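You operate a simulated robot arm through the tools that you are given. There is no shell and no other tool. Be economical: measure what you need, move in short steps, check, and stop when the job is done.

Carry out the task below with a simulated robot arm. There is one attempt and no reset: what you move stays moved.

TASK
Cap the purple marker, blot the wet signature and set the green cloth weight on the page.
Fine: smear no ink, blot first; the ink blotter goes back; the other marker stays.

The check looks at the end state, three seconds after you hand in, the way a careful person would. Anything else that was tipped, shoved, dropped, spilled or broken makes it a failure. A push-on lid holds only when it is set on centred and level and pressed home; a screw cap is set on level and turned clockwise until tight. Flat cloth is picked up by pressing the open fingertips on it (5 to 10 N) and closing them slowly along it; thin cloth reads only 2 to 8 mm in the jaws.

THE ROBOT
A 7-joint arm with a two-finger parallel gripper, fixed in place. Base frame: the origin is at the foot of the arm, x ahead of it, y to its left, z up. Lengths are in m, angles in rad, forces in N, time in s.
Its first joint turns from -1.152 to 1.152 rad. Payload 2.5 kg.
Tool frame: the origin (TCP) lies between the finger pads and is the grasp point; the fingertips stand 0.023 m ahead of it; z points along the fingers, y is the line along which they close. The gripper opens to 0.094 m. The fingers are 0.038 m wide and 0.01 m thick; the gripper's body (0.054 by 0.096 m) begins 0.039 m behind the TCP.
Orientation is that of the tool frame in the base frame, as a unit quaternion [x, y, z, w]. With the fingers straight down and closing along the base's y, the tool's x points along the base's -x, its y along +y and its z along -z.

THE INTERFACE
- The arm moves only by the tool nudge_tool. Its arguments are lists of equal length, an entry for each row: "gripper": the finger opening in m, from 0 to 0.094; "xyz": the shift along the base's x, y, z in m, a list of three; "turn": the turn, a rotation vector about the base's x, y, z in rad, a list of three. In form: {"gripper": [gripper, ...], "xyz": [[tx, ty, tz], ...], "turn": [[wx, wy, wz], ...]}. A call has 1 to 12 rows; each row is the pose to reach, as a shift and turn from the pose commanded when the call began. Each row takes 0.2 s and may step no farther than 0.05 m and 0.15 rad from the row before; otherwise, or with a gripper value out of range, the whole call is refused. A pose out of reach is approached as far as the arm can. The call stops where the force on the tool passes 40 N (or 10 N more than at its start, if that is more) or the arm is blocked; 0.2 s more then pass. The fingers move at their own pace (about 0.108 m/s each) and stop on an object; they squeeze with about 25 N. The grip force told is the motor's: it shows also when the fingers shut on nothing. Time passes only in rows, and 0.2 s behind the last, so rows that repeat a pose let the fingers close. It gives the time, the measured TCP pose, the force on the tool (base axes), the opening and the grip force at its end, in the units of the frame above (readings bear some noise).
- Cameras (640 x 400 px; columns grow to the right, rows downward): "scene" is fixed at [0.1184, -0.4056, 0.5519]; the picture's right is [0.83, -0.56, 0.00], its down [-0.33, -0.49, -0.80] and it looks along [0.45, 0.67, -0.59] (base axes); focal length 250 px, centre (320, 200). "wrist" rides on the gripper at [0.086, 0.016, -0.075] in the tool frame; the picture's right is [-0.18, 0.98, 0.00], its down [-0.58, -0.11, -0.81] and it looks along [-0.79, -0.15, 0.59] (tool axes); focal length 243 px, centre (320, 200). There is no depth. A picture from a camera that has moved, and an enlarged one, comes with that camera's place and axes in the base frame and with its lens. The place of the scene camera against the robot may be out by one fixed shift of up to 0.012 m in any direction.
- get_image(camera): a new picture of that camera. The clock stands still meanwhile.
- zoom(camera, box): a new picture of the part [left, top, right, bottom] of that camera's present view, enlarged. The clock stands still meanwhile.
- hand_in(): hands the job in; it is judged then, once.

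Work in short steps. Places have to be worked out from the pictures, the camera data and where the tool is seen: move nearer, look again, correct. Check each grasp and each placing, and mend what went wrong. You have 120 turns and 84 pictures in all, those below and enlarged ones among them. Open the gripper and draw the arm clear of the work before you hand the job in, unless the task says otherwise; then end with one line.

The tools are called after "Request:" by a JSON object that holds its "api" and its "payload". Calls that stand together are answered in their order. nudge_tool: Moves the arm, as the interface text tells. Its arguments: {"type":"object","properties":{"gripper":{"type":"array"},"xyz":{"type":"array"},"turn":{"type":"array"}},"required":["gripper","xyz","turn"]} The other tools are called the same way: get_image (camera) takes a picture; zoom (camera, box) takes an enlarged picture of a part of a camera's view; hand_in () hands the job in.

At the start:

```text
t: 0.0
ee_pos: [0.3791, -0.0814, 0.3867]
tool_rot: [0.0, 1.0, 0.001, 0.0]
wrist_force: [0.1, -0.5, 0.3]
width: 0.0936
grasp_force: 0.1
```

scene: 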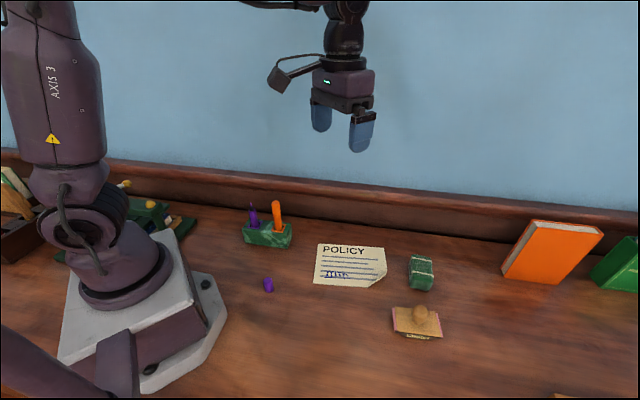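
wrist: 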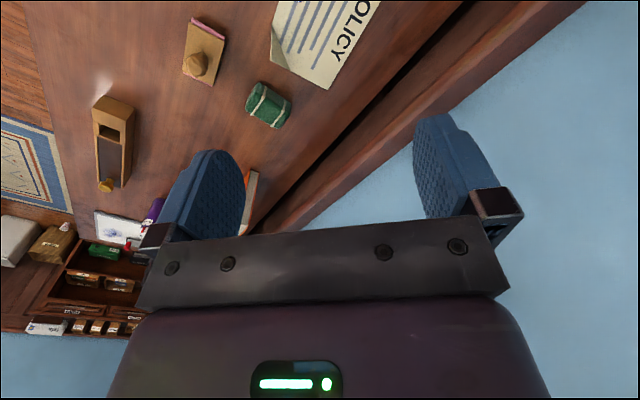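

I'll enlarge the work area in the scene view to find the objects accurately.

Request:
{"api": "zoom", "payload": {"camera": "scene", "box": [220, 190, 460, 340]}}

Request:
{"api": "zoom", "payload": {"camera": "wrist", "box": [140, 0, 400, 160]}}

```text
2.67 times, centred on (340, 265) of scene
camera zoom: at [0.1184, -0.4056, 0.5519], right [0.83, -0.56, 0.0], down [-0.33, -0.49, -0.8], along [0.45, 0.67, -0.59], focal length 666 px, centre (267, 27)
```

zoom: 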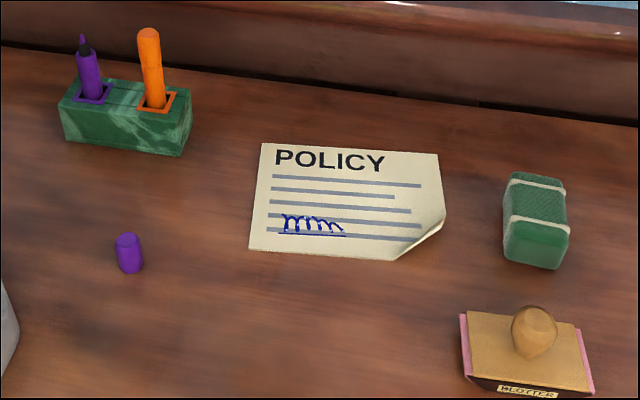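

```text
2.46 times, centred on (270, 80) of wrist
camera zoom: at [0.2927, -0.0648, 0.4611], right [0.18, 0.98, 0.0], down [0.58, -0.11, 0.81], along [0.79, -0.15, -0.59], focal length 597 px, centre (443, 495)
```

zoom: 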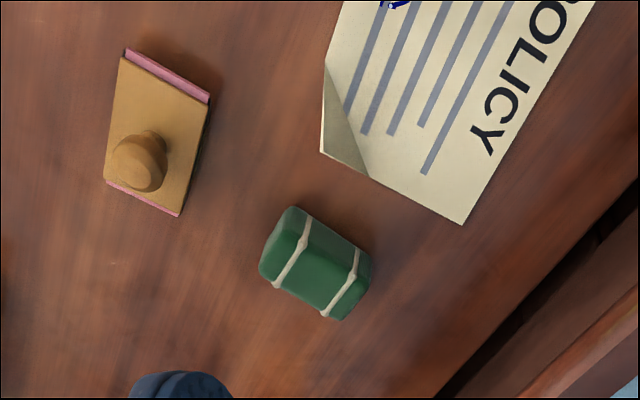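

Triangulating the blotter from both views puts the desk at about z = 0, level with the base foot. That contradicts the stated -0.455, so I'll trust the pictures and check by touch. Next I move towards the blotter for a closer look.

Request:
{"api": "nudge_tool", "payload": {"gripper": [0.094, 0.094, 0.094, 0.094, 0.094, 0.094], "xyz": [[-0.013, -0.028, -0.023], [-0.027, -0.057, -0.047], [-0.04, -0.085, -0.07], [-0.053, -0.113, -0.093], [-0.067, -0.142, -0.117], [-0.08, -0.17, -0.14]], "turn": [[0, 0, 0], [0, 0, 0], [0, 0, 0], [0, 0, 0], [0, 0, 0], [0, 0, 0]]}}

Request:
{"api": "get_image", "payload": {"camera": "wrist"}}

Request:
{"api": "get_image", "payload": {"camera": "scene"}}

```text
t: 1.4
ee_pos: [0.2979, -0.2523, 0.2464]
tool_rot: [0.001, 1.0, 0.0, 0.0]
wrist_force: [-0.1, -0.7, -0.2]
width: 0.094
grasp_force: 0.0
```

```text
79 pictures are left
camera wrist: at [0.2125, -0.2356, 0.3202], right [0.18, 0.98, 0.0], down [0.58, -0.11, 0.81], along [0.79, -0.15, -0.59], focal length 243 px, centre (320, 200)
```

wrist: 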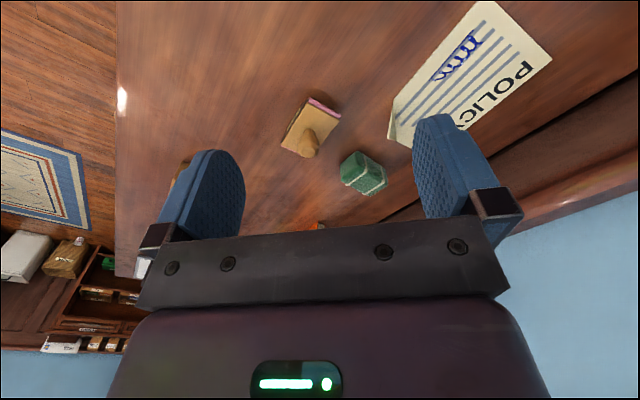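

```text
78 pictures are left
```

scene: 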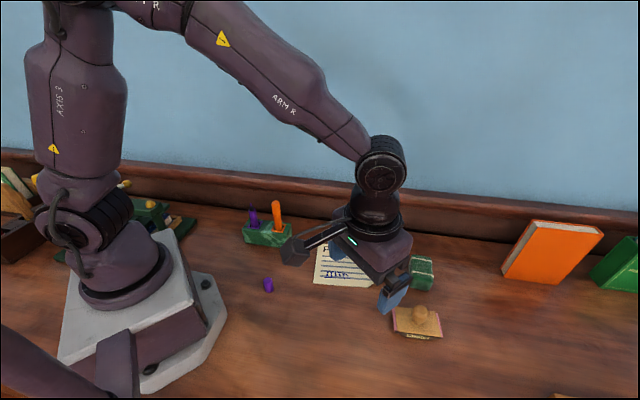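

The blotter is near (0.435, -0.295), which agrees with the first estimate. I'll enlarge both views to get its orientation.

Request:
{"api": "zoom", "payload": {"camera": "wrist", "box": [260, 60, 420, 160]}}

Request:
{"api": "zoom", "payload": {"camera": "scene", "box": [376, 290, 456, 340]}}

```text
4.00 times, centred on (340, 110) of wrist
camera zoom: at [0.2125, -0.2356, 0.3202], right [0.18, 0.98, 0.0], down [0.58, -0.11, 0.81], along [0.79, -0.15, -0.59], focal length 970 px, centre (240, 560)
```

zoom: 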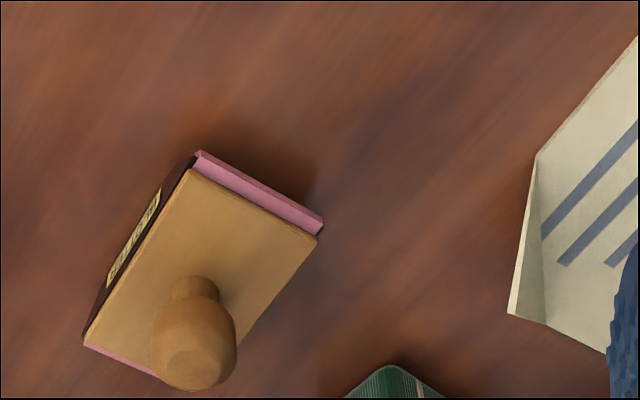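

```text
8.00 times, centred on (416, 315) of scene
camera zoom: at [0.1184, -0.4055, 0.5519], right [0.83, -0.56, 0.0], down [-0.33, -0.49, -0.8], along [0.45, 0.67, -0.59], focal length 1999 px, centre (-448, -720)
```

zoom: 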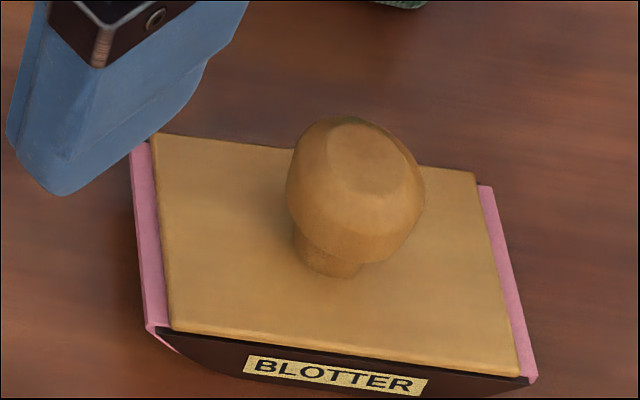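

The blotter lies along the same direction as the paper, about -41°, with its knob at (0.430, -0.293) and roughly z = 0.063. I'll go above it and turn the fingers so they close along its long axis.

Request:
{"api": "nudge_tool", "payload": {"gripper": [0.094, 0.094, 0.094, 0.094, 0.094, 0.094, 0.094], "xyz": [[0.022, -0.007, -0.014], [0.044, -0.014, -0.029], [0.066, -0.021, -0.043], [0.088, -0.028, -0.058], [0.11, -0.035, -0.072], [0.132, -0.042, -0.087], [0.132, -0.042, -0.087]], "turn": [[0, 0, 0.142], [0, 0, 0.285], [0, 0, 0.427], [0, 0, 0.57], [0, 0, 0.712], [0, 0, 0.855], [0, 0, 0.855]]}}

Request:
{"api": "get_image", "payload": {"camera": "wrist"}}

Request:
{"api": "zoom", "payload": {"camera": "scene", "box": [336, 240, 496, 340]}}

```text
t: 3.0
ee_pos: [0.4297, -0.2943, 0.1592]
tool_rot: [-0.415, 0.91, 0.0, 0.0]
wrist_force: [-0.9, 0.4, -0.7]
width: 0.094
grasp_force: 0.0
```

```text
75 pictures are left
camera wrist: at [0.3616, -0.3485, 0.2333], right [-0.62, 0.78, 0.0], down [0.46, 0.37, 0.81], along [0.63, 0.5, -0.59], focal length 243 px, centre (320, 200)
```

wrist: 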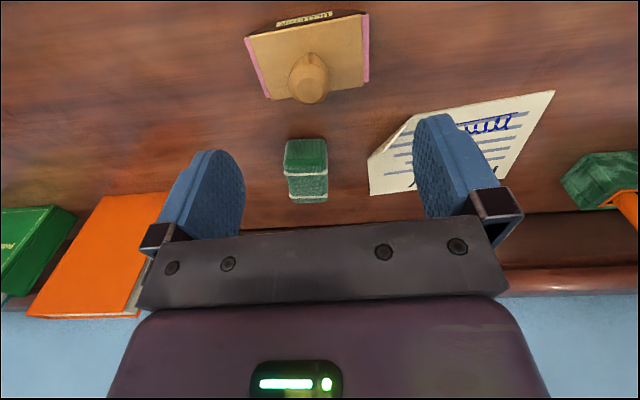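

```text
4.00 times, centred on (416, 290) of scene
camera zoom: at [0.1184, -0.4056, 0.5519], right [0.83, -0.56, 0.0], down [-0.33, -0.49, -0.8], along [0.45, 0.67, -0.59], focal length 999 px, centre (-64, -160)
```

zoom: 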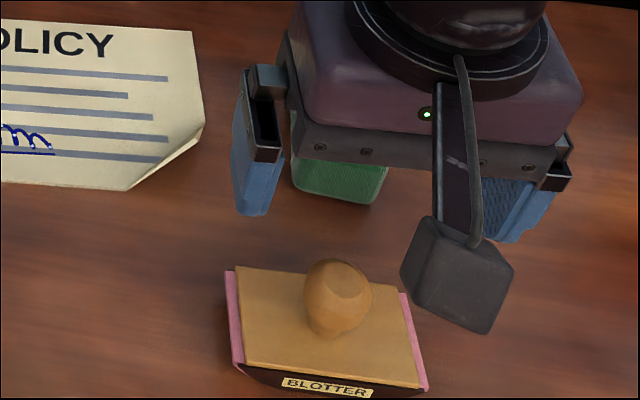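

The new view puts the knob slightly further out, near (0.434, -0.299). I'll descend partway, shift a little, and look again.

Request:
{"api": "nudge_tool", "payload": {"gripper": [0.094, 0.094, 0.094], "xyz": [[0.003, -0.003, -0.025], [0.005, -0.005, -0.05], [0.005, -0.005, -0.05]], "turn": [[0, 0, 0], [0, 0, 0], [0, 0, 0]]}}

Request:
{"api": "get_image", "payload": {"camera": "wrist"}}

```text
t: 3.8
ee_pos: [0.4373, -0.2988, 0.1109]
tool_rot: [-0.415, 0.91, 0.0, 0.0]
wrist_force: [-0.6, 0.0, -0.5]
width: 0.0941
grasp_force: 0.0
```

```text
73 pictures are left
camera wrist: at [0.3683, -0.3527, 0.1839], right [-0.62, 0.78, 0.0], down [0.46, 0.37, 0.81], along [0.63, 0.5, -0.59], focal length 243 px, centre (320, 200)
```

wrist: 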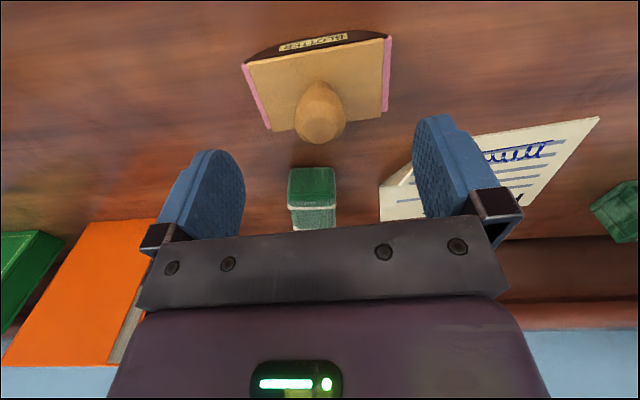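

The knob is at about (0.432, -0.302), z ≈ 0.058, and the fingers are aligned with the block. I'll descend to TCP z ≈ 0.064 with the tips just above the plate.

Request:
{"api": "nudge_tool", "payload": {"gripper": [0.094, 0.094, 0.094, 0.094], "xyz": [[-0.005, -0.003, -0.015], [-0.005, -0.003, -0.03], [-0.005, -0.003, -0.046], [-0.005, -0.003, -0.046]], "turn": [[0, 0, 0], [0, 0, 0], [0, 0, 0], [0, 0, 0]]}}

Request:
{"api": "get_image", "payload": {"camera": "wrist"}}

Request:
{"api": "zoom", "payload": {"camera": "scene", "box": [376, 270, 472, 330]}}

```text
t: 4.8
ee_pos: [0.4312, -0.3003, 0.0639]
tool_rot: [-0.415, 0.91, 0.0, 0.0]
wrist_force: [0.1, -0.2, -0.2]
width: 0.094
grasp_force: 0.0
```

```text
72 pictures are left
camera wrist: at [0.3626, -0.3549, 0.138], right [-0.62, 0.78, 0.0], down [0.46, 0.37, 0.81], along [0.63, 0.5, -0.59], focal length 243 px, centre (320, 200)
```

wrist: 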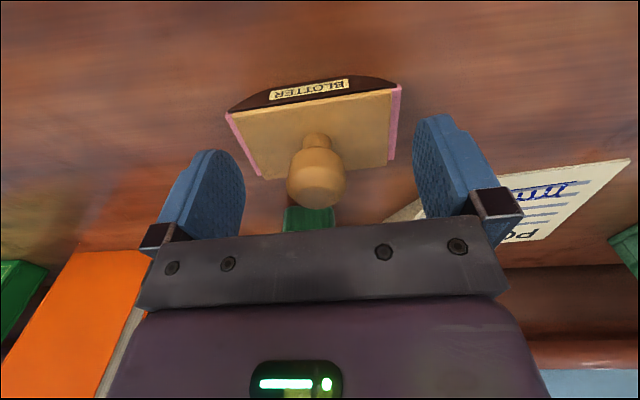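

```text
6.67 times, centred on (424, 300) of scene
camera zoom: at [0.1184, -0.4056, 0.5519], right [0.83, -0.56, 0.0], down [-0.33, -0.49, -0.8], along [0.45, 0.67, -0.59], focal length 1666 px, centre (-373, -467)
```

zoom: 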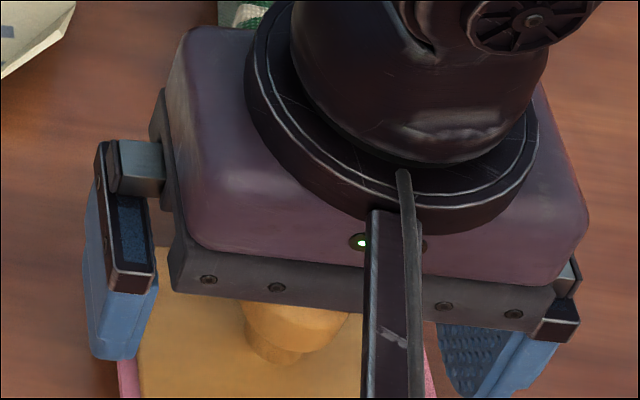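

The knob sits between the pads at TCP height, about 26 mm wide. I'll close on it and hold.

Request:
{"api": "nudge_tool", "payload": {"gripper": [0.06, 0.03, 0.015, 0.015, 0.015], "xyz": [[0, 0, -0.002], [0, 0, -0.002], [0, 0, -0.002], [0, 0, -0.002], [0, 0, -0.002]], "turn": [[0, 0, 0], [0, 0, 0], [0, 0, 0], [0, 0, 0], [0, 0, 0]]}}

Request:
{"api": "get_image", "payload": {"camera": "wrist"}}

```text
t: 6.0
ee_pos: [0.4319, -0.302, 0.063]
tool_rot: [-0.415, 0.91, 0.001, 0.0]
wrist_force: [0.2, -0.3, -0.1]
width: 0.0311
grasp_force: 25.5
```

```text
70 pictures are left
camera wrist: at [0.3624, -0.3552, 0.1362], right [-0.62, 0.78, 0.0], down [0.46, 0.37, 0.81], along [0.63, 0.5, -0.59], focal length 243 px, centre (320, 200)
```

wrist: 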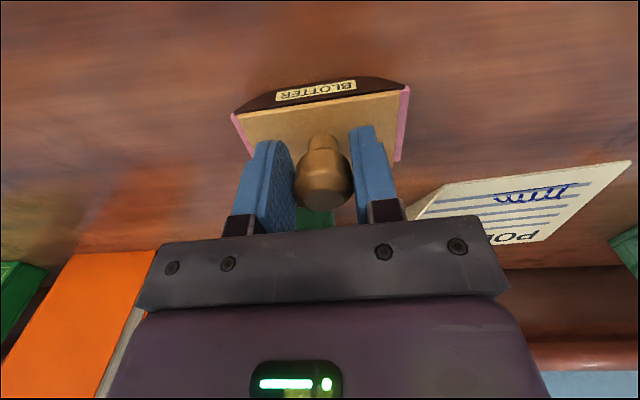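

The knob is held at 31 mm opening with 25 N of grip. I'll remember this spot, (0.432, -0.302, 0.063), and lift straight up.

Request:
{"api": "nudge_tool", "payload": {"gripper": [0.015, 0.015, 0.015, 0.015], "xyz": [[0, 0, 0.03], [0, 0, 0.065], [0, 0, 0.1], [0, 0, 0.1]], "turn": [[0, 0, 0], [0, 0, 0], [0, 0, 0], [0, 0, 0]]}}

Request:
{"api": "get_image", "payload": {"camera": "wrist"}}

Request:
{"api": "get_image", "payload": {"camera": "scene"}}

```text
t: 7.0
ee_pos: [0.4323, -0.3028, 0.1631]
tool_rot: [-0.415, 0.91, 0.001, -0.001]
wrist_force: [-0.8, 0.2, -2.3]
width: 0.0318
grasp_force: 24.9
```

```text
69 pictures are left
camera wrist: at [0.3639, -0.3559, 0.2362], right [-0.62, 0.78, 0.0], down [0.46, 0.37, 0.81], along [0.63, 0.5, -0.59], focal length 243 px, centre (320, 200)
```

wrist: 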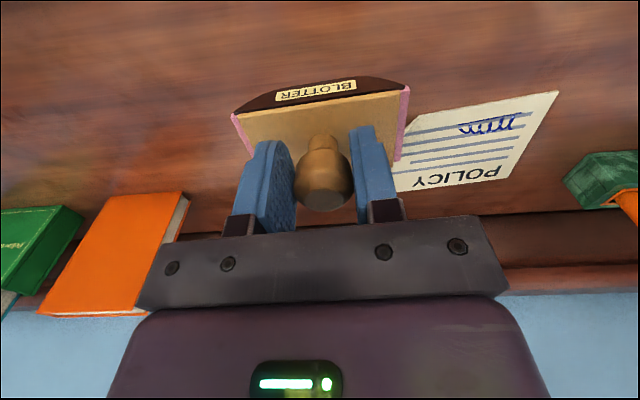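

```text
68 pictures are left
```

scene: 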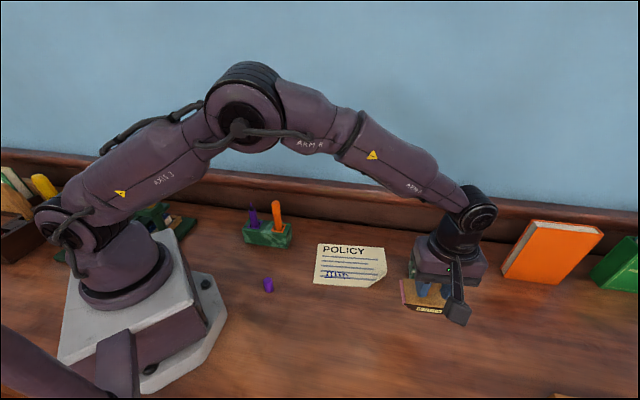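

The blotter is lifted and hangs level, and the signature shows to the right in the wrist view. I'll enlarge that to locate it precisely.

Request:
{"api": "zoom", "payload": {"camera": "wrist", "box": [400, 75, 560, 175]}}

```text
4.00 times, centred on (480, 125) of wrist
camera zoom: at [0.3639, -0.3559, 0.2362], right [-0.62, 0.78, 0.0], down [0.46, 0.37, 0.81], along [0.63, 0.5, -0.59], focal length 970 px, centre (-320, 500)
```

zoom: 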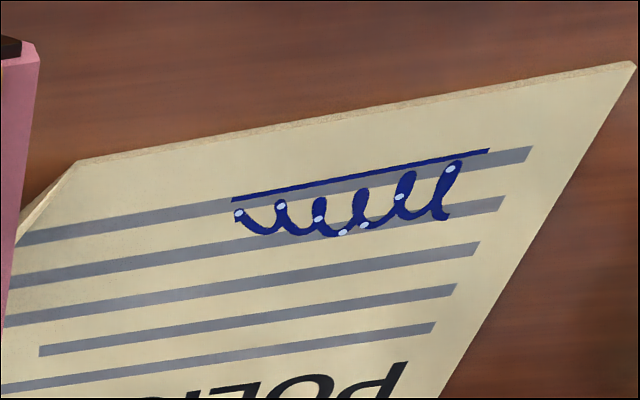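

The signature is centred at about (0.3825, -0.095), 65 mm by 22 mm, and runs along -37.6°. The pad is curved like a rocker, so I'll look at its curvature to plan a rolling motion that doesn't slip.

Request:
{"api": "zoom", "payload": {"camera": "wrist", "box": [224, 60, 416, 180]}}

Request:
{"api": "zoom", "payload": {"camera": "scene", "box": [376, 265, 472, 325]}}

```text
3.33 times, centred on (320, 120) of wrist
camera zoom: at [0.3639, -0.3559, 0.2362], right [-0.62, 0.78, 0.0], down [0.46, 0.37, 0.81], along [0.63, 0.5, -0.59], focal length 809 px, centre (320, 467)
```

zoom: 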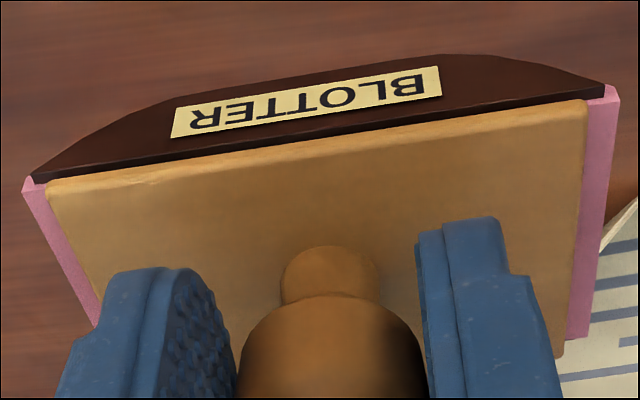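

```text
6.67 times, centred on (424, 295) of scene
camera zoom: at [0.1184, -0.4056, 0.5519], right [0.83, -0.56, 0.0], down [-0.33, -0.49, -0.8], along [0.45, 0.67, -0.59], focal length 1666 px, centre (-373, -433)
```

zoom: 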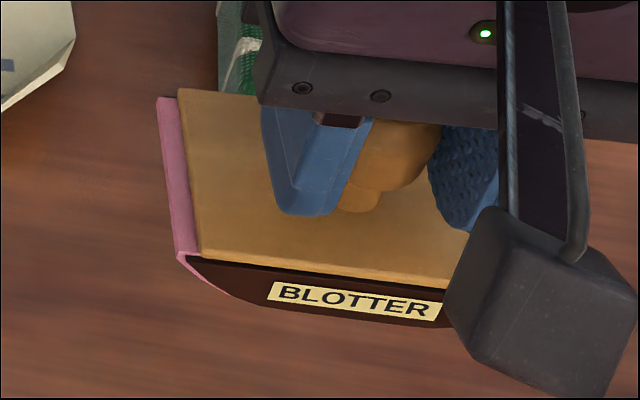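

The pad is flat in the middle with rounded ends, so plain vertical presses at a few spots along the signature will cover it without smearing. I'll carry the blotter over the signature at height.

Request:
{"api": "nudge_tool", "payload": {"gripper": [0.015, 0.015, 0.015, 0.015, 0.015, 0.015, 0.015], "xyz": [[-0.008, 0.035, 0], [-0.017, 0.07, 0], [-0.025, 0.105, 0], [-0.033, 0.14, 0], [-0.042, 0.174, 0], [-0.05, 0.208, 0], [-0.05, 0.208, 0]], "turn": [[0, 0, 0.01], [0, 0, 0.02], [0, 0, 0.03], [0, 0, 0.04], [0, 0, 0.05], [0, 0, 0.06], [0, 0, 0.06]]}}

Request:
{"api": "get_image", "payload": {"camera": "wrist"}}

Request:
{"api": "zoom", "payload": {"camera": "scene", "box": [272, 210, 432, 310]}}

```text
t: 8.6
ee_pos: [0.3773, -0.0942, 0.1601]
tool_rot: [-0.441, 0.897, -0.001, 0.0]
wrist_force: [-0.4, -0.1, -1.9]
width: 0.0315
grasp_force: 24.7
```

```text
64 pictures are left
camera wrist: at [0.3131, -0.1519, 0.2346], right [-0.67, 0.75, 0.0], down [0.44, 0.39, 0.81], along [0.6, 0.54, -0.59], focal length 243 px, centre (320, 200)
```

wrist: 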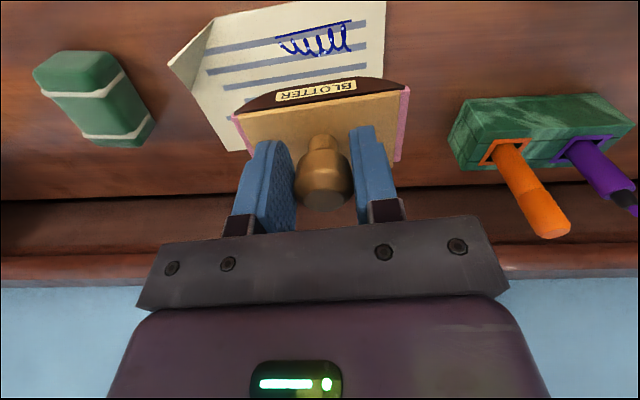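

```text
4.00 times, centred on (352, 260) of scene
camera zoom: at [0.1184, -0.4055, 0.5519], right [0.83, -0.56, 0.0], down [-0.33, -0.49, -0.8], along [0.45, 0.67, -0.59], focal length 999 px, centre (192, -40)
```

zoom: 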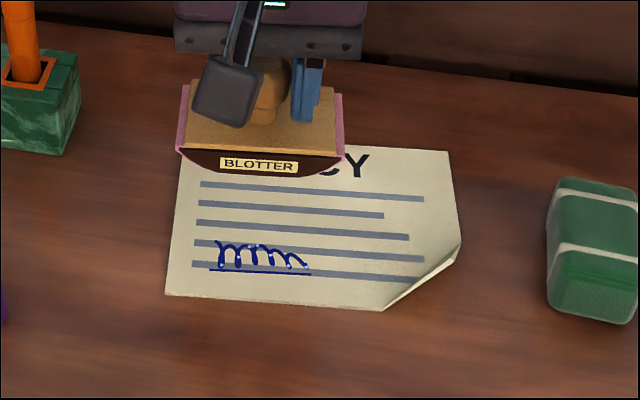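

The signature's position is confirmed and the block is aligned with it. I'll centre over it and descend to just above the page.

Request:
{"api": "nudge_tool", "payload": {"gripper": [0.015, 0.015, 0.015, 0.015, 0.015], "xyz": [[0.005, -0.001, -0.02], [0.005, -0.001, -0.045], [0.005, -0.001, -0.07], [0.005, -0.001, -0.088], [0.005, -0.001, -0.088]], "turn": [[0, 0, 0], [0, 0, 0], [0, 0, 0], [0, 0, 0], [0, 0, 0]]}}

Request:
{"api": "zoom", "payload": {"camera": "scene", "box": [272, 210, 432, 310]}}

Request:
{"api": "get_image", "payload": {"camera": "wrist"}}

```text
t: 9.8
ee_pos: [0.3847, -0.0952, 0.075]
tool_rot: [-0.441, 0.897, 0.0, 0.0]
wrist_force: [-0.1, 0.1, -0.9]
width: 0.0317
grasp_force: 25.3
```

```text
4.00 times, centred on (352, 260) of scene
camera zoom: at [0.1184, -0.4056, 0.5519], right [0.83, -0.56, 0.0], down [-0.33, -0.49, -0.8], along [0.45, 0.67, -0.59], focal length 999 px, centre (192, -40)
```

zoom: 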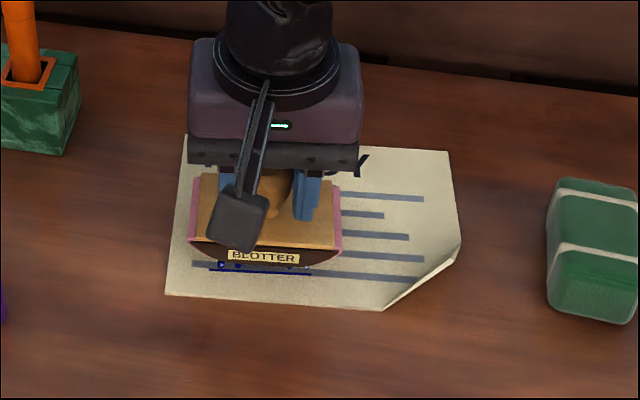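

```text
61 pictures are left
camera wrist: at [0.3202, -0.1533, 0.148], right [-0.67, 0.75, 0.0], down [0.44, 0.39, 0.81], along [0.6, 0.54, -0.59], focal length 243 px, centre (320, 200)
```

wrist: 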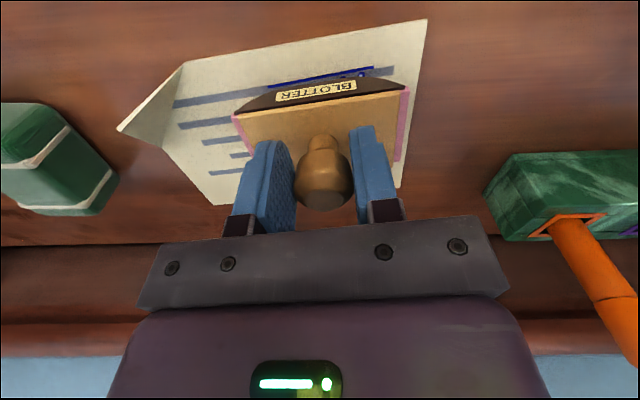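

The block is centred over the signature with about 12 mm to go. I'll lower it straight down in small steps until it touches.

Request:
{"api": "nudge_tool", "payload": {"gripper": [0.015, 0.015, 0.015, 0.015], "xyz": [[-0.002, 0, -0.006], [-0.002, 0, -0.009], [-0.002, 0, -0.011], [-0.002, 0, -0.011]], "turn": [[0, 0, 0], [0, 0, 0], [0, 0, 0], [0, 0, 0]]}}

```text
t: 10.8
ee_pos: [0.385, -0.0947, 0.0642]
tool_rot: [-0.442, 0.897, 0.0, 0.002]
wrist_force: [-5.3, 0.5, 20.8]
width: 0.0315
grasp_force: 24.9
```

Contact reads about 21 N at z = 0.064, which is a firm press. I'll hold briefly, then lift straight up and look.

Request:
{"api": "nudge_tool", "payload": {"gripper": [0.015, 0.015, 0.015, 0.015, 0.015, 0.015], "xyz": [[0, 0, 0], [0, 0, 0], [0, 0, 0], [0, 0, 0.01], [0, 0, 0.035], [0, 0, 0.06]], "turn": [[0, 0, 0], [0, 0, 0], [0, 0, 0], [0, 0, 0], [0, 0, 0], [0, 0, 0]]}}

Request:
{"api": "get_image", "payload": {"camera": "wrist"}}

Request:
{"api": "zoom", "payload": {"camera": "scene", "box": [272, 210, 432, 310]}}

```text
t: 12.2
ee_pos: [0.3842, -0.0953, 0.1231]
tool_rot: [-0.441, 0.897, 0.001, -0.001]
wrist_force: [-0.2, 0.2, -1.7]
width: 0.0318
grasp_force: 24.8
```

```text
60 pictures are left
camera wrist: at [0.3184, -0.1532, 0.1976], right [-0.67, 0.75, 0.0], down [0.44, 0.39, 0.81], along [0.6, 0.54, -0.59], focal length 243 px, centre (320, 200)
```

wrist: 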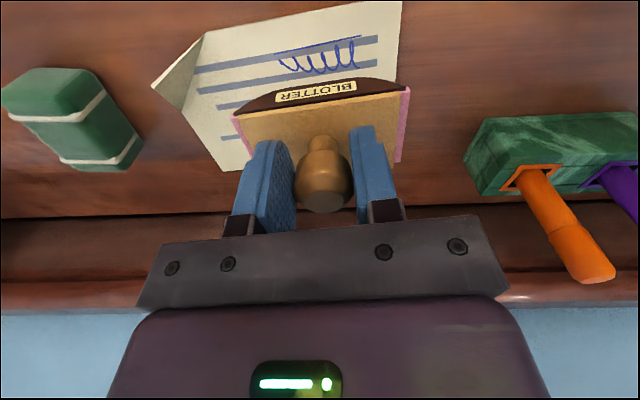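

```text
4.00 times, centred on (352, 260) of scene
camera zoom: at [0.1184, -0.4056, 0.5519], right [0.83, -0.56, 0.0], down [-0.33, -0.49, -0.8], along [0.45, 0.67, -0.59], focal length 999 px, centre (192, -40)
```

zoom: 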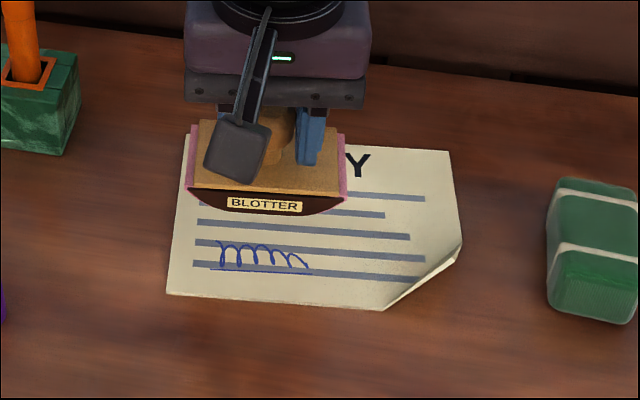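

The ink looks thinner and matte now. I'll zoom in to check that no wet spots are left.

Request:
{"api": "zoom", "payload": {"camera": "wrist", "box": [260, 20, 388, 100]}}

```text
5.00 times, centred on (324, 60) of wrist
camera zoom: at [0.3184, -0.1532, 0.1976], right [-0.67, 0.75, 0.0], down [0.44, 0.39, 0.81], along [0.6, 0.54, -0.59], focal length 1213 px, centre (300, 900)
```

zoom: 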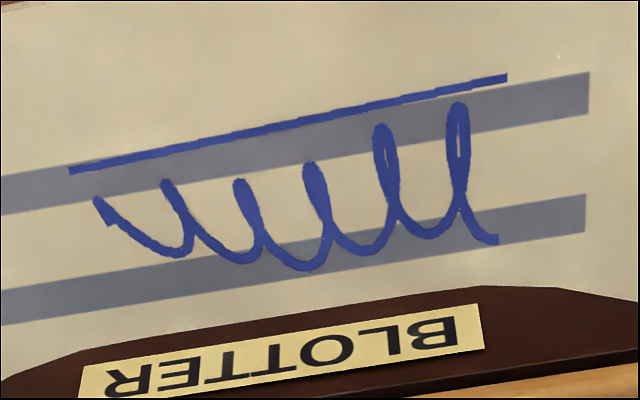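

The signature is uniformly dry and unsmeared. I'll carry the blotter back to its original spot, reversing the turn.

Request:
{"api": "nudge_tool", "payload": {"gripper": [0.015, 0.015, 0.015, 0.015, 0.015, 0.015, 0.015, 0.015, 0.015], "xyz": [[0, 0, 0.03], [0.008, -0.034, 0.03], [0.016, -0.069, 0.03], [0.024, -0.103, 0.03], [0.032, -0.138, 0.03], [0.04, -0.172, 0.03], [0.0475, -0.2067, 0.03], [0.0475, -0.2067, 0], [0.0475, -0.2067, 0]], "turn": [[0, 0, 0], [0, 0, -0.01], [0, 0, -0.02], [0, 0, -0.03], [0, 0, -0.04], [0, 0, -0.05], [0, 0, -0.06], [0, 0, -0.06], [0, 0, -0.06]]}}

```text
t: 14.2
ee_pos: [0.4331, -0.3027, 0.124]
tool_rot: [-0.415, 0.91, 0.0, 0.0]
wrist_force: [0.1, 0.2, -1.4]
width: 0.0314
grasp_force: 24.8
```

It is back above its spot to within about 1 mm. I'll lower it gently to the resting height.

Request:
{"api": "nudge_tool", "payload": {"gripper": [0.015, 0.015, 0.015, 0.015, 0.015], "xyz": [[-0.001, 0.001, -0.03], [-0.001, 0.001, -0.05], [-0.001, 0.001, -0.057], [-0.001, 0.001, -0.06], [-0.001, 0.001, -0.06]], "turn": [[0, 0, 0], [0, 0, 0], [0, 0, 0], [0, 0, 0], [0, 0, 0]]}}

```text
t: 15.4
ee_pos: [0.4305, -0.3016, 0.0643]
tool_rot: [-0.415, 0.91, 0.0, 0.0]
wrist_force: [0.5, 0.4, -1.0]
width: 0.0313
grasp_force: 25.3
```

There's no contact yet, so I'll go 1.5 mm lower.

Request:
{"api": "nudge_tool", "payload": {"gripper": [0.015, 0.015], "xyz": [[0, 0, -0.0015], [0, 0, -0.0015]], "turn": [[0, 0, 0], [0, 0, 0]]}}

```text
t: 16.0
ee_pos: [0.4314, -0.3007, 0.0615]
tool_rot: [-0.414, 0.91, 0.0, 0.0]
wrist_force: [0.5, -0.8, -1.7]
width: 0.0314
grasp_force: 25.1
```

Still hanging free. The press may have slid the knob slightly in the grip, so I'll lower by another millimetre.

Request:
{"api": "nudge_tool", "payload": {"gripper": [0.015, 0.015], "xyz": [[0, 0, -0.001], [0, 0, -0.001]], "turn": [[0, 0, 0], [0, 0, 0]]}}

Request:
{"api": "get_image", "payload": {"camera": "wrist"}}

```text
t: 16.6
ee_pos: [0.4307, -0.3012, 0.061]
tool_rot: [-0.414, 0.91, 0.0, 0.0]
wrist_force: [-1.2, 1.0, 2.8]
width: 0.0316
grasp_force: 24.5
```

```text
57 pictures are left
camera wrist: at [0.3618, -0.3546, 0.1354], right [-0.62, 0.78, 0.0], down [0.46, 0.37, 0.81], along [0.63, 0.5, -0.59], focal length 243 px, centre (320, 200)
```

wrist: 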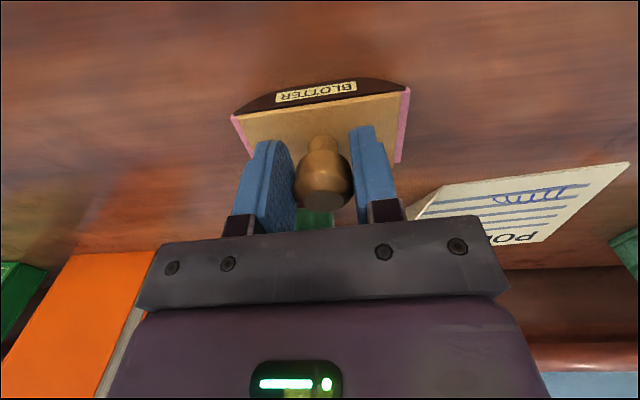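

It's in contact at about 3 N, and the view matches the one at the original grasp. I'll release and rise straight up.

Request:
{"api": "nudge_tool", "payload": {"gripper": [0.04, 0.065, 0.08, 0.08, 0.08, 0.08], "xyz": [[0, 0, 0], [0, 0, 0], [0, 0, 0], [0, 0, 0.04], [0, 0, 0.085], [0, 0, 0.13]], "turn": [[0, 0, 0], [0, 0, 0], [0, 0, 0], [0, 0, 0], [0, 0, 0], [0, 0, 0]]}}

Request:
{"api": "get_image", "payload": {"camera": "wrist"}}

```text
t: 18.0
ee_pos: [0.4291, -0.3001, 0.1912]
tool_rot: [-0.415, 0.91, 0.001, 0.0]
wrist_force: [0.0, -0.8, -0.1]
width: 0.0801
grasp_force: 0.2
```

```text
56 pictures are left
camera wrist: at [0.3614, -0.3541, 0.2655], right [-0.62, 0.78, 0.0], down [0.46, 0.37, 0.81], along [0.63, 0.5, -0.59], focal length 243 px, centre (320, 200)
```

wrist: 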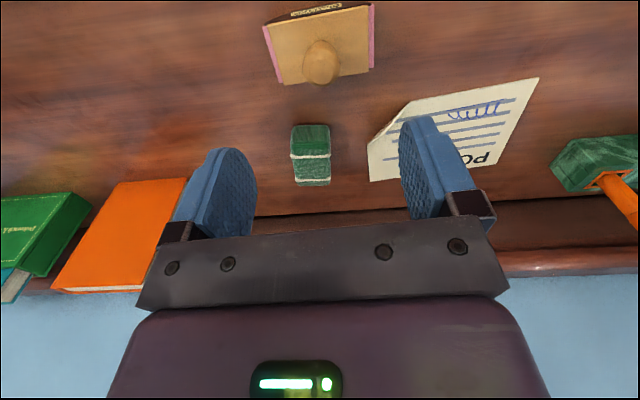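

The blotter is back in place. The green weight is near (0.55, -0.221) and its short side lies along my current closing direction, so I'll move over it.

Request:
{"api": "nudge_tool", "payload": {"gripper": [0.094, 0.094, 0.094, 0.094, 0.094], "xyz": [[0.03, 0.02, 0], [0.06, 0.04, 0], [0.09, 0.06, -0.01], [0.12, 0.08, -0.03], [0.12, 0.08, -0.03]], "turn": [[0, 0, 0], [0, 0, 0], [0, 0, 0], [0, 0, 0], [0, 0, 0]]}}

Request:
{"api": "get_image", "payload": {"camera": "wrist"}}

```text
t: 19.2
ee_pos: [0.5525, -0.2211, 0.1601]
tool_rot: [-0.415, 0.91, 0.001, -0.001]
wrist_force: [0.1, 0.7, 0.2]
width: 0.094
grasp_force: 0.0
```

```text
55 pictures are left
camera wrist: at [0.4836, -0.2754, 0.2341], right [-0.62, 0.78, 0.0], down [0.46, 0.37, 0.81], along [0.63, 0.5, -0.59], focal length 243 px, centre (320, 200)
```

wrist: 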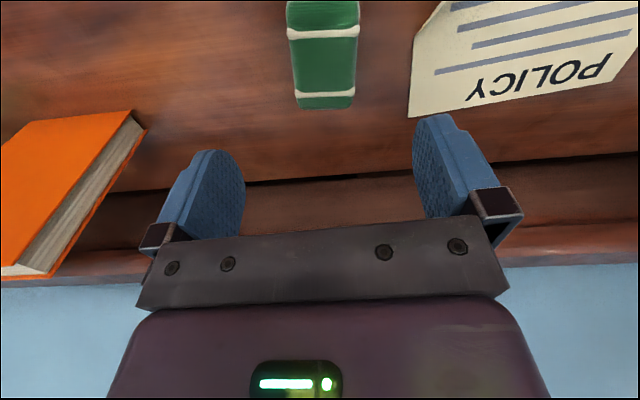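

The weight is about 48 mm wide, centred near (0.543, -0.224) and rotated slightly from my fingers. I'll correct for that and go lower for a look before straddling it.

Request:
{"api": "nudge_tool", "payload": {"gripper": [0.094, 0.094, 0.094], "xyz": [[-0.004, -0.001, -0.025], [-0.008, -0.003, -0.055], [-0.008, -0.003, -0.055]], "turn": [[0, 0, -0.025], [0, 0, -0.05], [0, 0, -0.05]]}}

Request:
{"api": "get_image", "payload": {"camera": "wrist"}}

Request:
{"api": "zoom", "payload": {"camera": "scene", "box": [352, 220, 512, 320]}}

```text
t: 20.0
ee_pos: [0.5429, -0.2238, 0.1054]
tool_rot: [-0.391, 0.92, 0.0, -0.001]
wrist_force: [-0.7, -0.6, -0.8]
width: 0.0939
grasp_force: 0.1
```

```text
54 pictures are left
camera wrist: at [0.4721, -0.2742, 0.1791], right [-0.58, 0.81, 0.0], down [0.48, 0.34, 0.81], along [0.66, 0.47, -0.59], focal length 243 px, centre (320, 200)
```

wrist: 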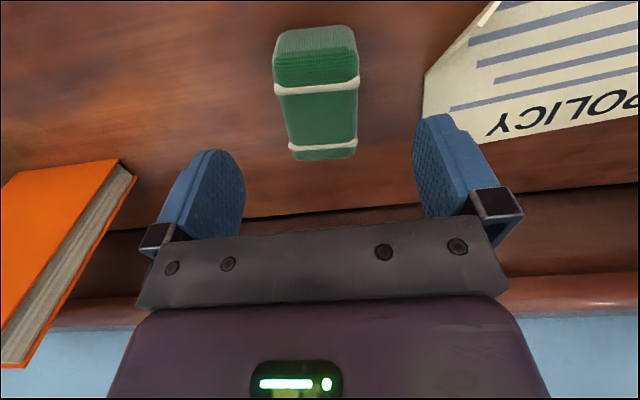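

```text
4.00 times, centred on (432, 270) of scene
camera zoom: at [0.1184, -0.4056, 0.5519], right [0.83, -0.56, 0.0], down [-0.33, -0.49, -0.8], along [0.45, 0.67, -0.59], focal length 999 px, centre (-128, -80)
```

zoom: 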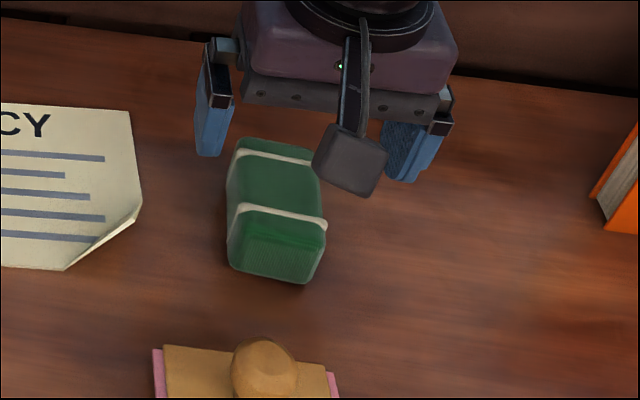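

The weight is about 44 mm wide, stands about 55 mm high, and is centred under the TCP. I'll lower the fingers around it to TCP z ≈ 0.036.

Request:
{"api": "nudge_tool", "payload": {"gripper": [0.094, 0.094, 0.094, 0.094], "xyz": [[0, 0, -0.025], [0, 0, -0.05], [0, 0, -0.07], [0, 0, -0.07]], "turn": [[0, 0, -0.02], [0, 0, -0.04], [0, 0, -0.04], [0, 0, -0.04]]}}

Request:
{"api": "get_image", "payload": {"camera": "wrist"}}

```text
t: 21.0
ee_pos: [0.5424, -0.2236, 0.0381]
tool_rot: [-0.373, 0.928, -0.001, 0.001]
wrist_force: [0.3, -0.2, -0.1]
width: 0.0938
grasp_force: 0.1
```

```text
52 pictures are left
camera wrist: at [0.4696, -0.2711, 0.1107], right [-0.55, 0.84, 0.0], down [0.49, 0.32, 0.81], along [0.67, 0.44, -0.59], focal length 243 px, centre (320, 200)
```

wrist: 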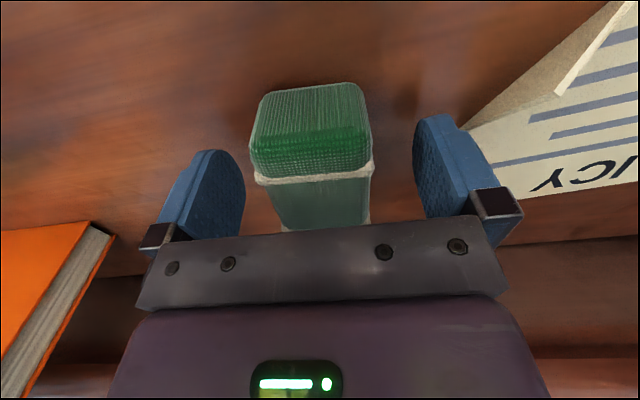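

The weight sits between the fingers, so I'll close on it.

Request:
{"api": "nudge_tool", "payload": {"gripper": [0.06, 0.04, 0.03, 0.03, 0.03], "xyz": [[0, 0, 0], [0, 0, 0], [0, 0, 0], [0, 0, 0], [0, 0, 0]], "turn": [[0, 0, 0], [0, 0, 0], [0, 0, 0], [0, 0, 0], [0, 0, 0]]}}

Request:
{"api": "nudge_tool", "payload": {"gripper": [0.03, 0.03, 0.03, 0.03], "xyz": [[0, 0, 0.02], [0, 0, 0.05], [0, 0, 0.08], [0, 0, 0.08]], "turn": [[0, 0, 0], [0, 0, 0], [0, 0, 0], [0, 0, 0]]}}

Request:
{"api": "get_image", "payload": {"camera": "wrist"}}

Request:
{"api": "get_image", "payload": {"camera": "scene"}}

```text
t: 22.2
ee_pos: [0.5423, -0.2231, 0.0368]
tool_rot: [-0.373, 0.928, -0.001, 0.0]
wrist_force: [1.0, -2.2, -0.4]
width: 0.0497
grasp_force: 24.8
```

```text
t: 23.2
ee_pos: [0.5436, -0.2244, 0.117]
tool_rot: [-0.373, 0.928, 0.0, -0.001]
wrist_force: [0.4, -0.7, -4.4]
width: 0.0498
grasp_force: 25.1
```

```text
51 pictures are left
camera wrist: at [0.4695, -0.2719, 0.1902], right [-0.55, 0.84, 0.0], down [0.5, 0.32, 0.81], along [0.67, 0.44, -0.59], focal length 243 px, centre (320, 200)
```

wrist: 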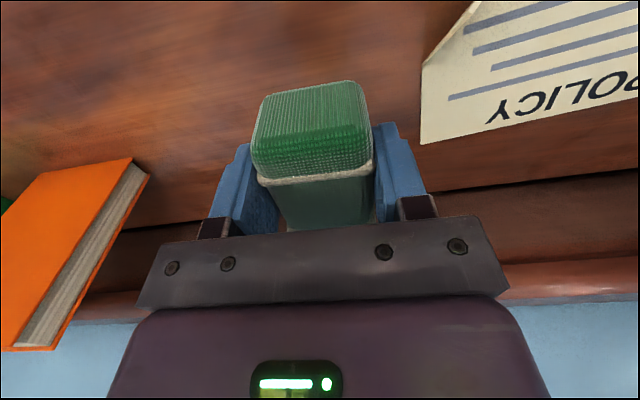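

```text
50 pictures are left
```

scene: 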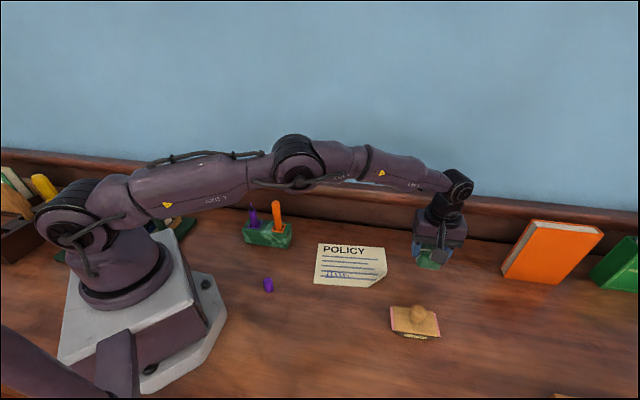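

The weight is held, about 0.4 kg. I'll carry it over the page's upper right area, near (0.456, -0.10), clear of the signature and the folded corner.

Request:
{"api": "nudge_tool", "payload": {"gripper": [0.03, 0.03, 0.03, 0.03, 0.03, 0.03], "xyz": [[-0.018, 0.025, 0.01], [-0.035, 0.05, 0.01], [-0.053, 0.075, 0.01], [-0.07, 0.1, 0], [-0.088, 0.124, 0], [-0.088, 0.124, 0]], "turn": [[0, 0, 0.03], [0, 0, 0.06], [0, 0, 0.09], [0, 0, 0.12], [0, 0, 0.12], [0, 0, 0.12]]}}

Request:
{"api": "get_image", "payload": {"camera": "wrist"}}

Request:
{"api": "zoom", "payload": {"camera": "scene", "box": [272, 210, 432, 310]}}

```text
t: 24.6
ee_pos: [0.453, -0.0979, 0.1157]
tool_rot: [-0.428, 0.904, -0.001, 0.001]
wrist_force: [-0.1, 0.0, -4.9]
width: 0.05
grasp_force: 25.1
```

```text
49 pictures are left
camera wrist: at [0.3855, -0.1535, 0.1896], right [-0.64, 0.76, 0.0], down [0.45, 0.38, 0.81], along [0.62, 0.52, -0.59], focal length 243 px, centre (320, 200)
```

wrist: 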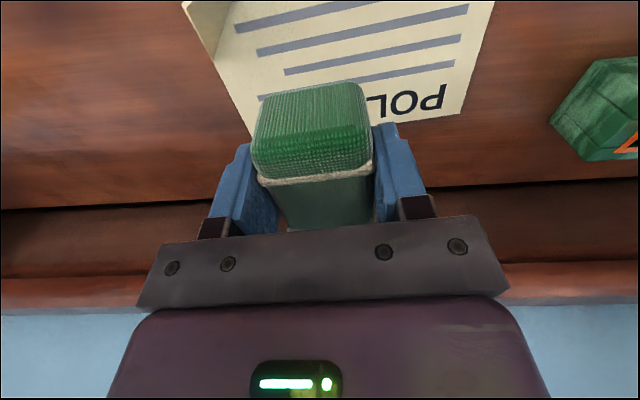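

```text
4.00 times, centred on (352, 260) of scene
camera zoom: at [0.1184, -0.4055, 0.5518], right [0.83, -0.56, 0.0], down [-0.33, -0.49, -0.8], along [0.45, 0.67, -0.59], focal length 999 px, centre (192, -40)
```

zoom: 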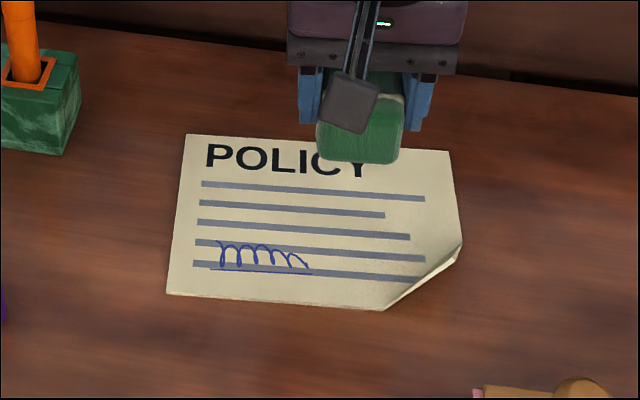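

Projected straight down it would land just beside the signature, so I'll shift about 17 mm further right and up the page and start lowering.

Request:
{"api": "nudge_tool", "payload": {"gripper": [0.03, 0.03, 0.03, 0.03, 0.03], "xyz": [[0.0167, -0.003, 0], [0.0167, -0.003, -0.03], [0.0167, -0.003, -0.055], [0.0167, -0.003, -0.068], [0.0167, -0.003, -0.068]], "turn": [[0, 0, 0], [0, 0, 0], [0, 0, 0], [0, 0, 0], [0, 0, 0]]}}

Request:
{"api": "zoom", "payload": {"camera": "scene", "box": [272, 210, 432, 310]}}

```text
t: 25.8
ee_pos: [0.4706, -0.1016, 0.0476]
tool_rot: [-0.428, 0.904, 0.0, 0.0]
wrist_force: [0.3, 0.2, -5.7]
width: 0.0498
grasp_force: 24.7
```

```text
4.00 times, centred on (352, 260) of scene
camera zoom: at [0.1184, -0.4056, 0.5518], right [0.83, -0.56, 0.0], down [-0.33, -0.49, -0.8], along [0.45, 0.67, -0.59], focal length 999 px, centre (192, -40)
```

zoom: 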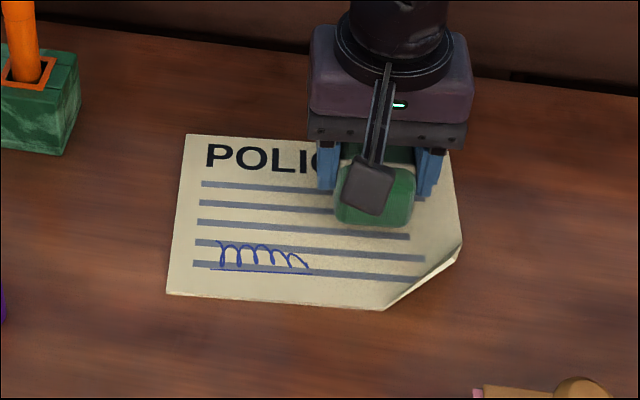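

The landing spot is fully on the page and clear of the signature. I'll lower the last 9 mm.

Request:
{"api": "nudge_tool", "payload": {"gripper": [0.03, 0.03, 0.03], "xyz": [[0, 0, -0.005], [0, 0, -0.009], [0, 0, -0.009]], "turn": [[0, 0, 0], [0, 0, 0], [0, 0, 0]]}}

```text
t: 26.6
ee_pos: [0.4717, -0.1029, 0.0407]
tool_rot: [-0.428, 0.904, 0.0, 0.001]
wrist_force: [-5.0, 1.2, 12.1]
width: 0.0501
grasp_force: 24.9
```

The weight is resting on the page. I'll release with a slow opening and lift straight up.

Request:
{"api": "nudge_tool", "payload": {"gripper": [0.03, 0.056, 0.07, 0.08, 0.08, 0.08, 0.08, 0.08], "xyz": [[0, 0, 0.001], [0, 0, 0.001], [0, 0, 0.001], [0, 0, 0.001], [0, 0, 0.03], [0, 0, 0.07], [0, 0, 0.11], [0, 0, 0.15]], "turn": [[0, 0, 0], [0, 0, 0], [0, 0, 0], [0, 0, 0], [0, 0, 0], [0, 0, 0], [0, 0, 0], [0, 0, 0]]}}

Request:
{"api": "get_image", "payload": {"camera": "wrist"}}

Request:
{"api": "zoom", "payload": {"camera": "scene", "box": [212, 190, 452, 340]}}

```text
t: 28.4
ee_pos: [0.4706, -0.1017, 0.1896]
tool_rot: [-0.428, 0.904, 0.0, 0.0]
wrist_force: [-0.4, 0.0, 0.6]
width: 0.0803
grasp_force: 0.0
```

```text
46 pictures are left
camera wrist: at [0.4035, -0.1583, 0.2627], right [-0.64, 0.76, 0.0], down [0.45, 0.38, 0.81], along [0.62, 0.52, -0.59], focal length 243 px, centre (320, 200)
```

wrist: 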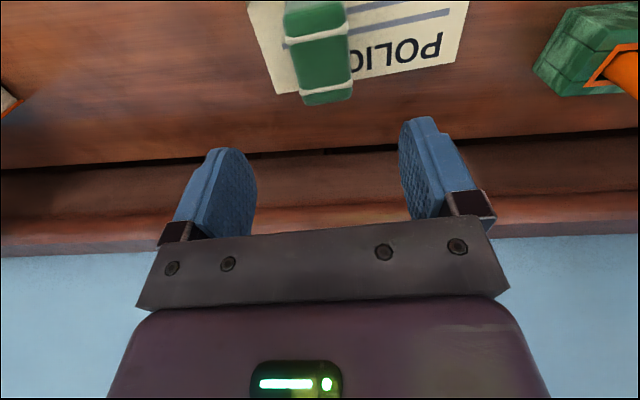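

```text
2.67 times, centred on (332, 265) of scene
camera zoom: at [0.1184, -0.4056, 0.5519], right [0.83, -0.56, 0.0], down [-0.33, -0.49, -0.8], along [0.45, 0.67, -0.59], focal length 666 px, centre (288, 27)
```

zoom: 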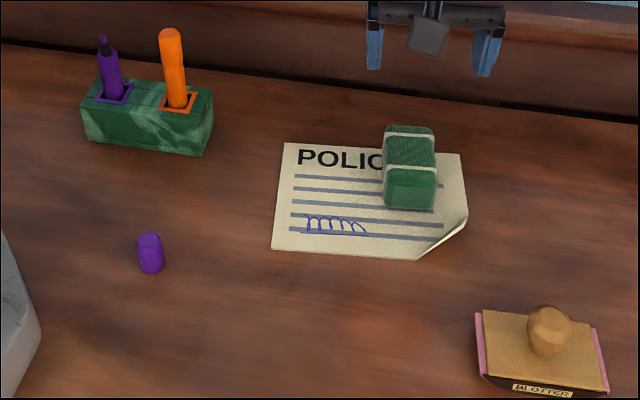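

The weight sits squarely on the page and the signature is clear. Next I'll inspect the purple cap and marker.

Request:
{"api": "zoom", "payload": {"camera": "scene", "box": [252, 268, 284, 300]}}

Request:
{"api": "zoom", "payload": {"camera": "scene", "box": [236, 195, 300, 255]}}

```text
12.50 times, centred on (268, 284) of scene
camera zoom: at [0.1184, -0.4056, 0.5519], right [0.83, -0.56, 0.0], down [-0.33, -0.49, -0.8], along [0.45, 0.67, -0.59], focal length 3123 px, centre (970, -850)
```

zoom: 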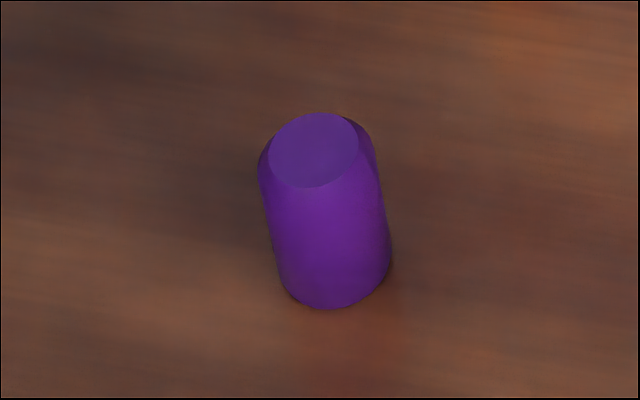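

```text
6.67 times, centred on (268, 225) of scene
camera zoom: at [0.1184, -0.4056, 0.5519], right [0.83, -0.56, 0.0], down [-0.33, -0.49, -0.8], along [0.45, 0.67, -0.59], focal length 1666 px, centre (667, 33)
```

zoom: 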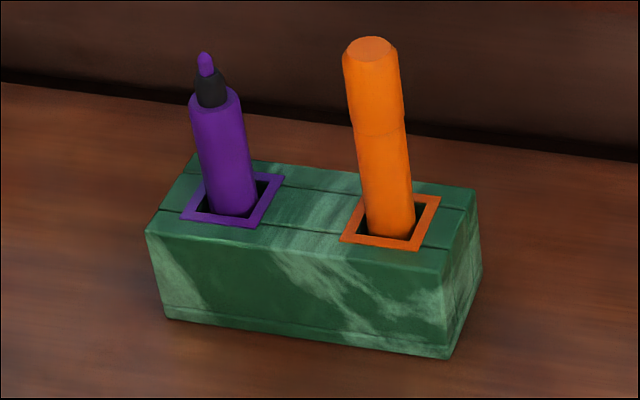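

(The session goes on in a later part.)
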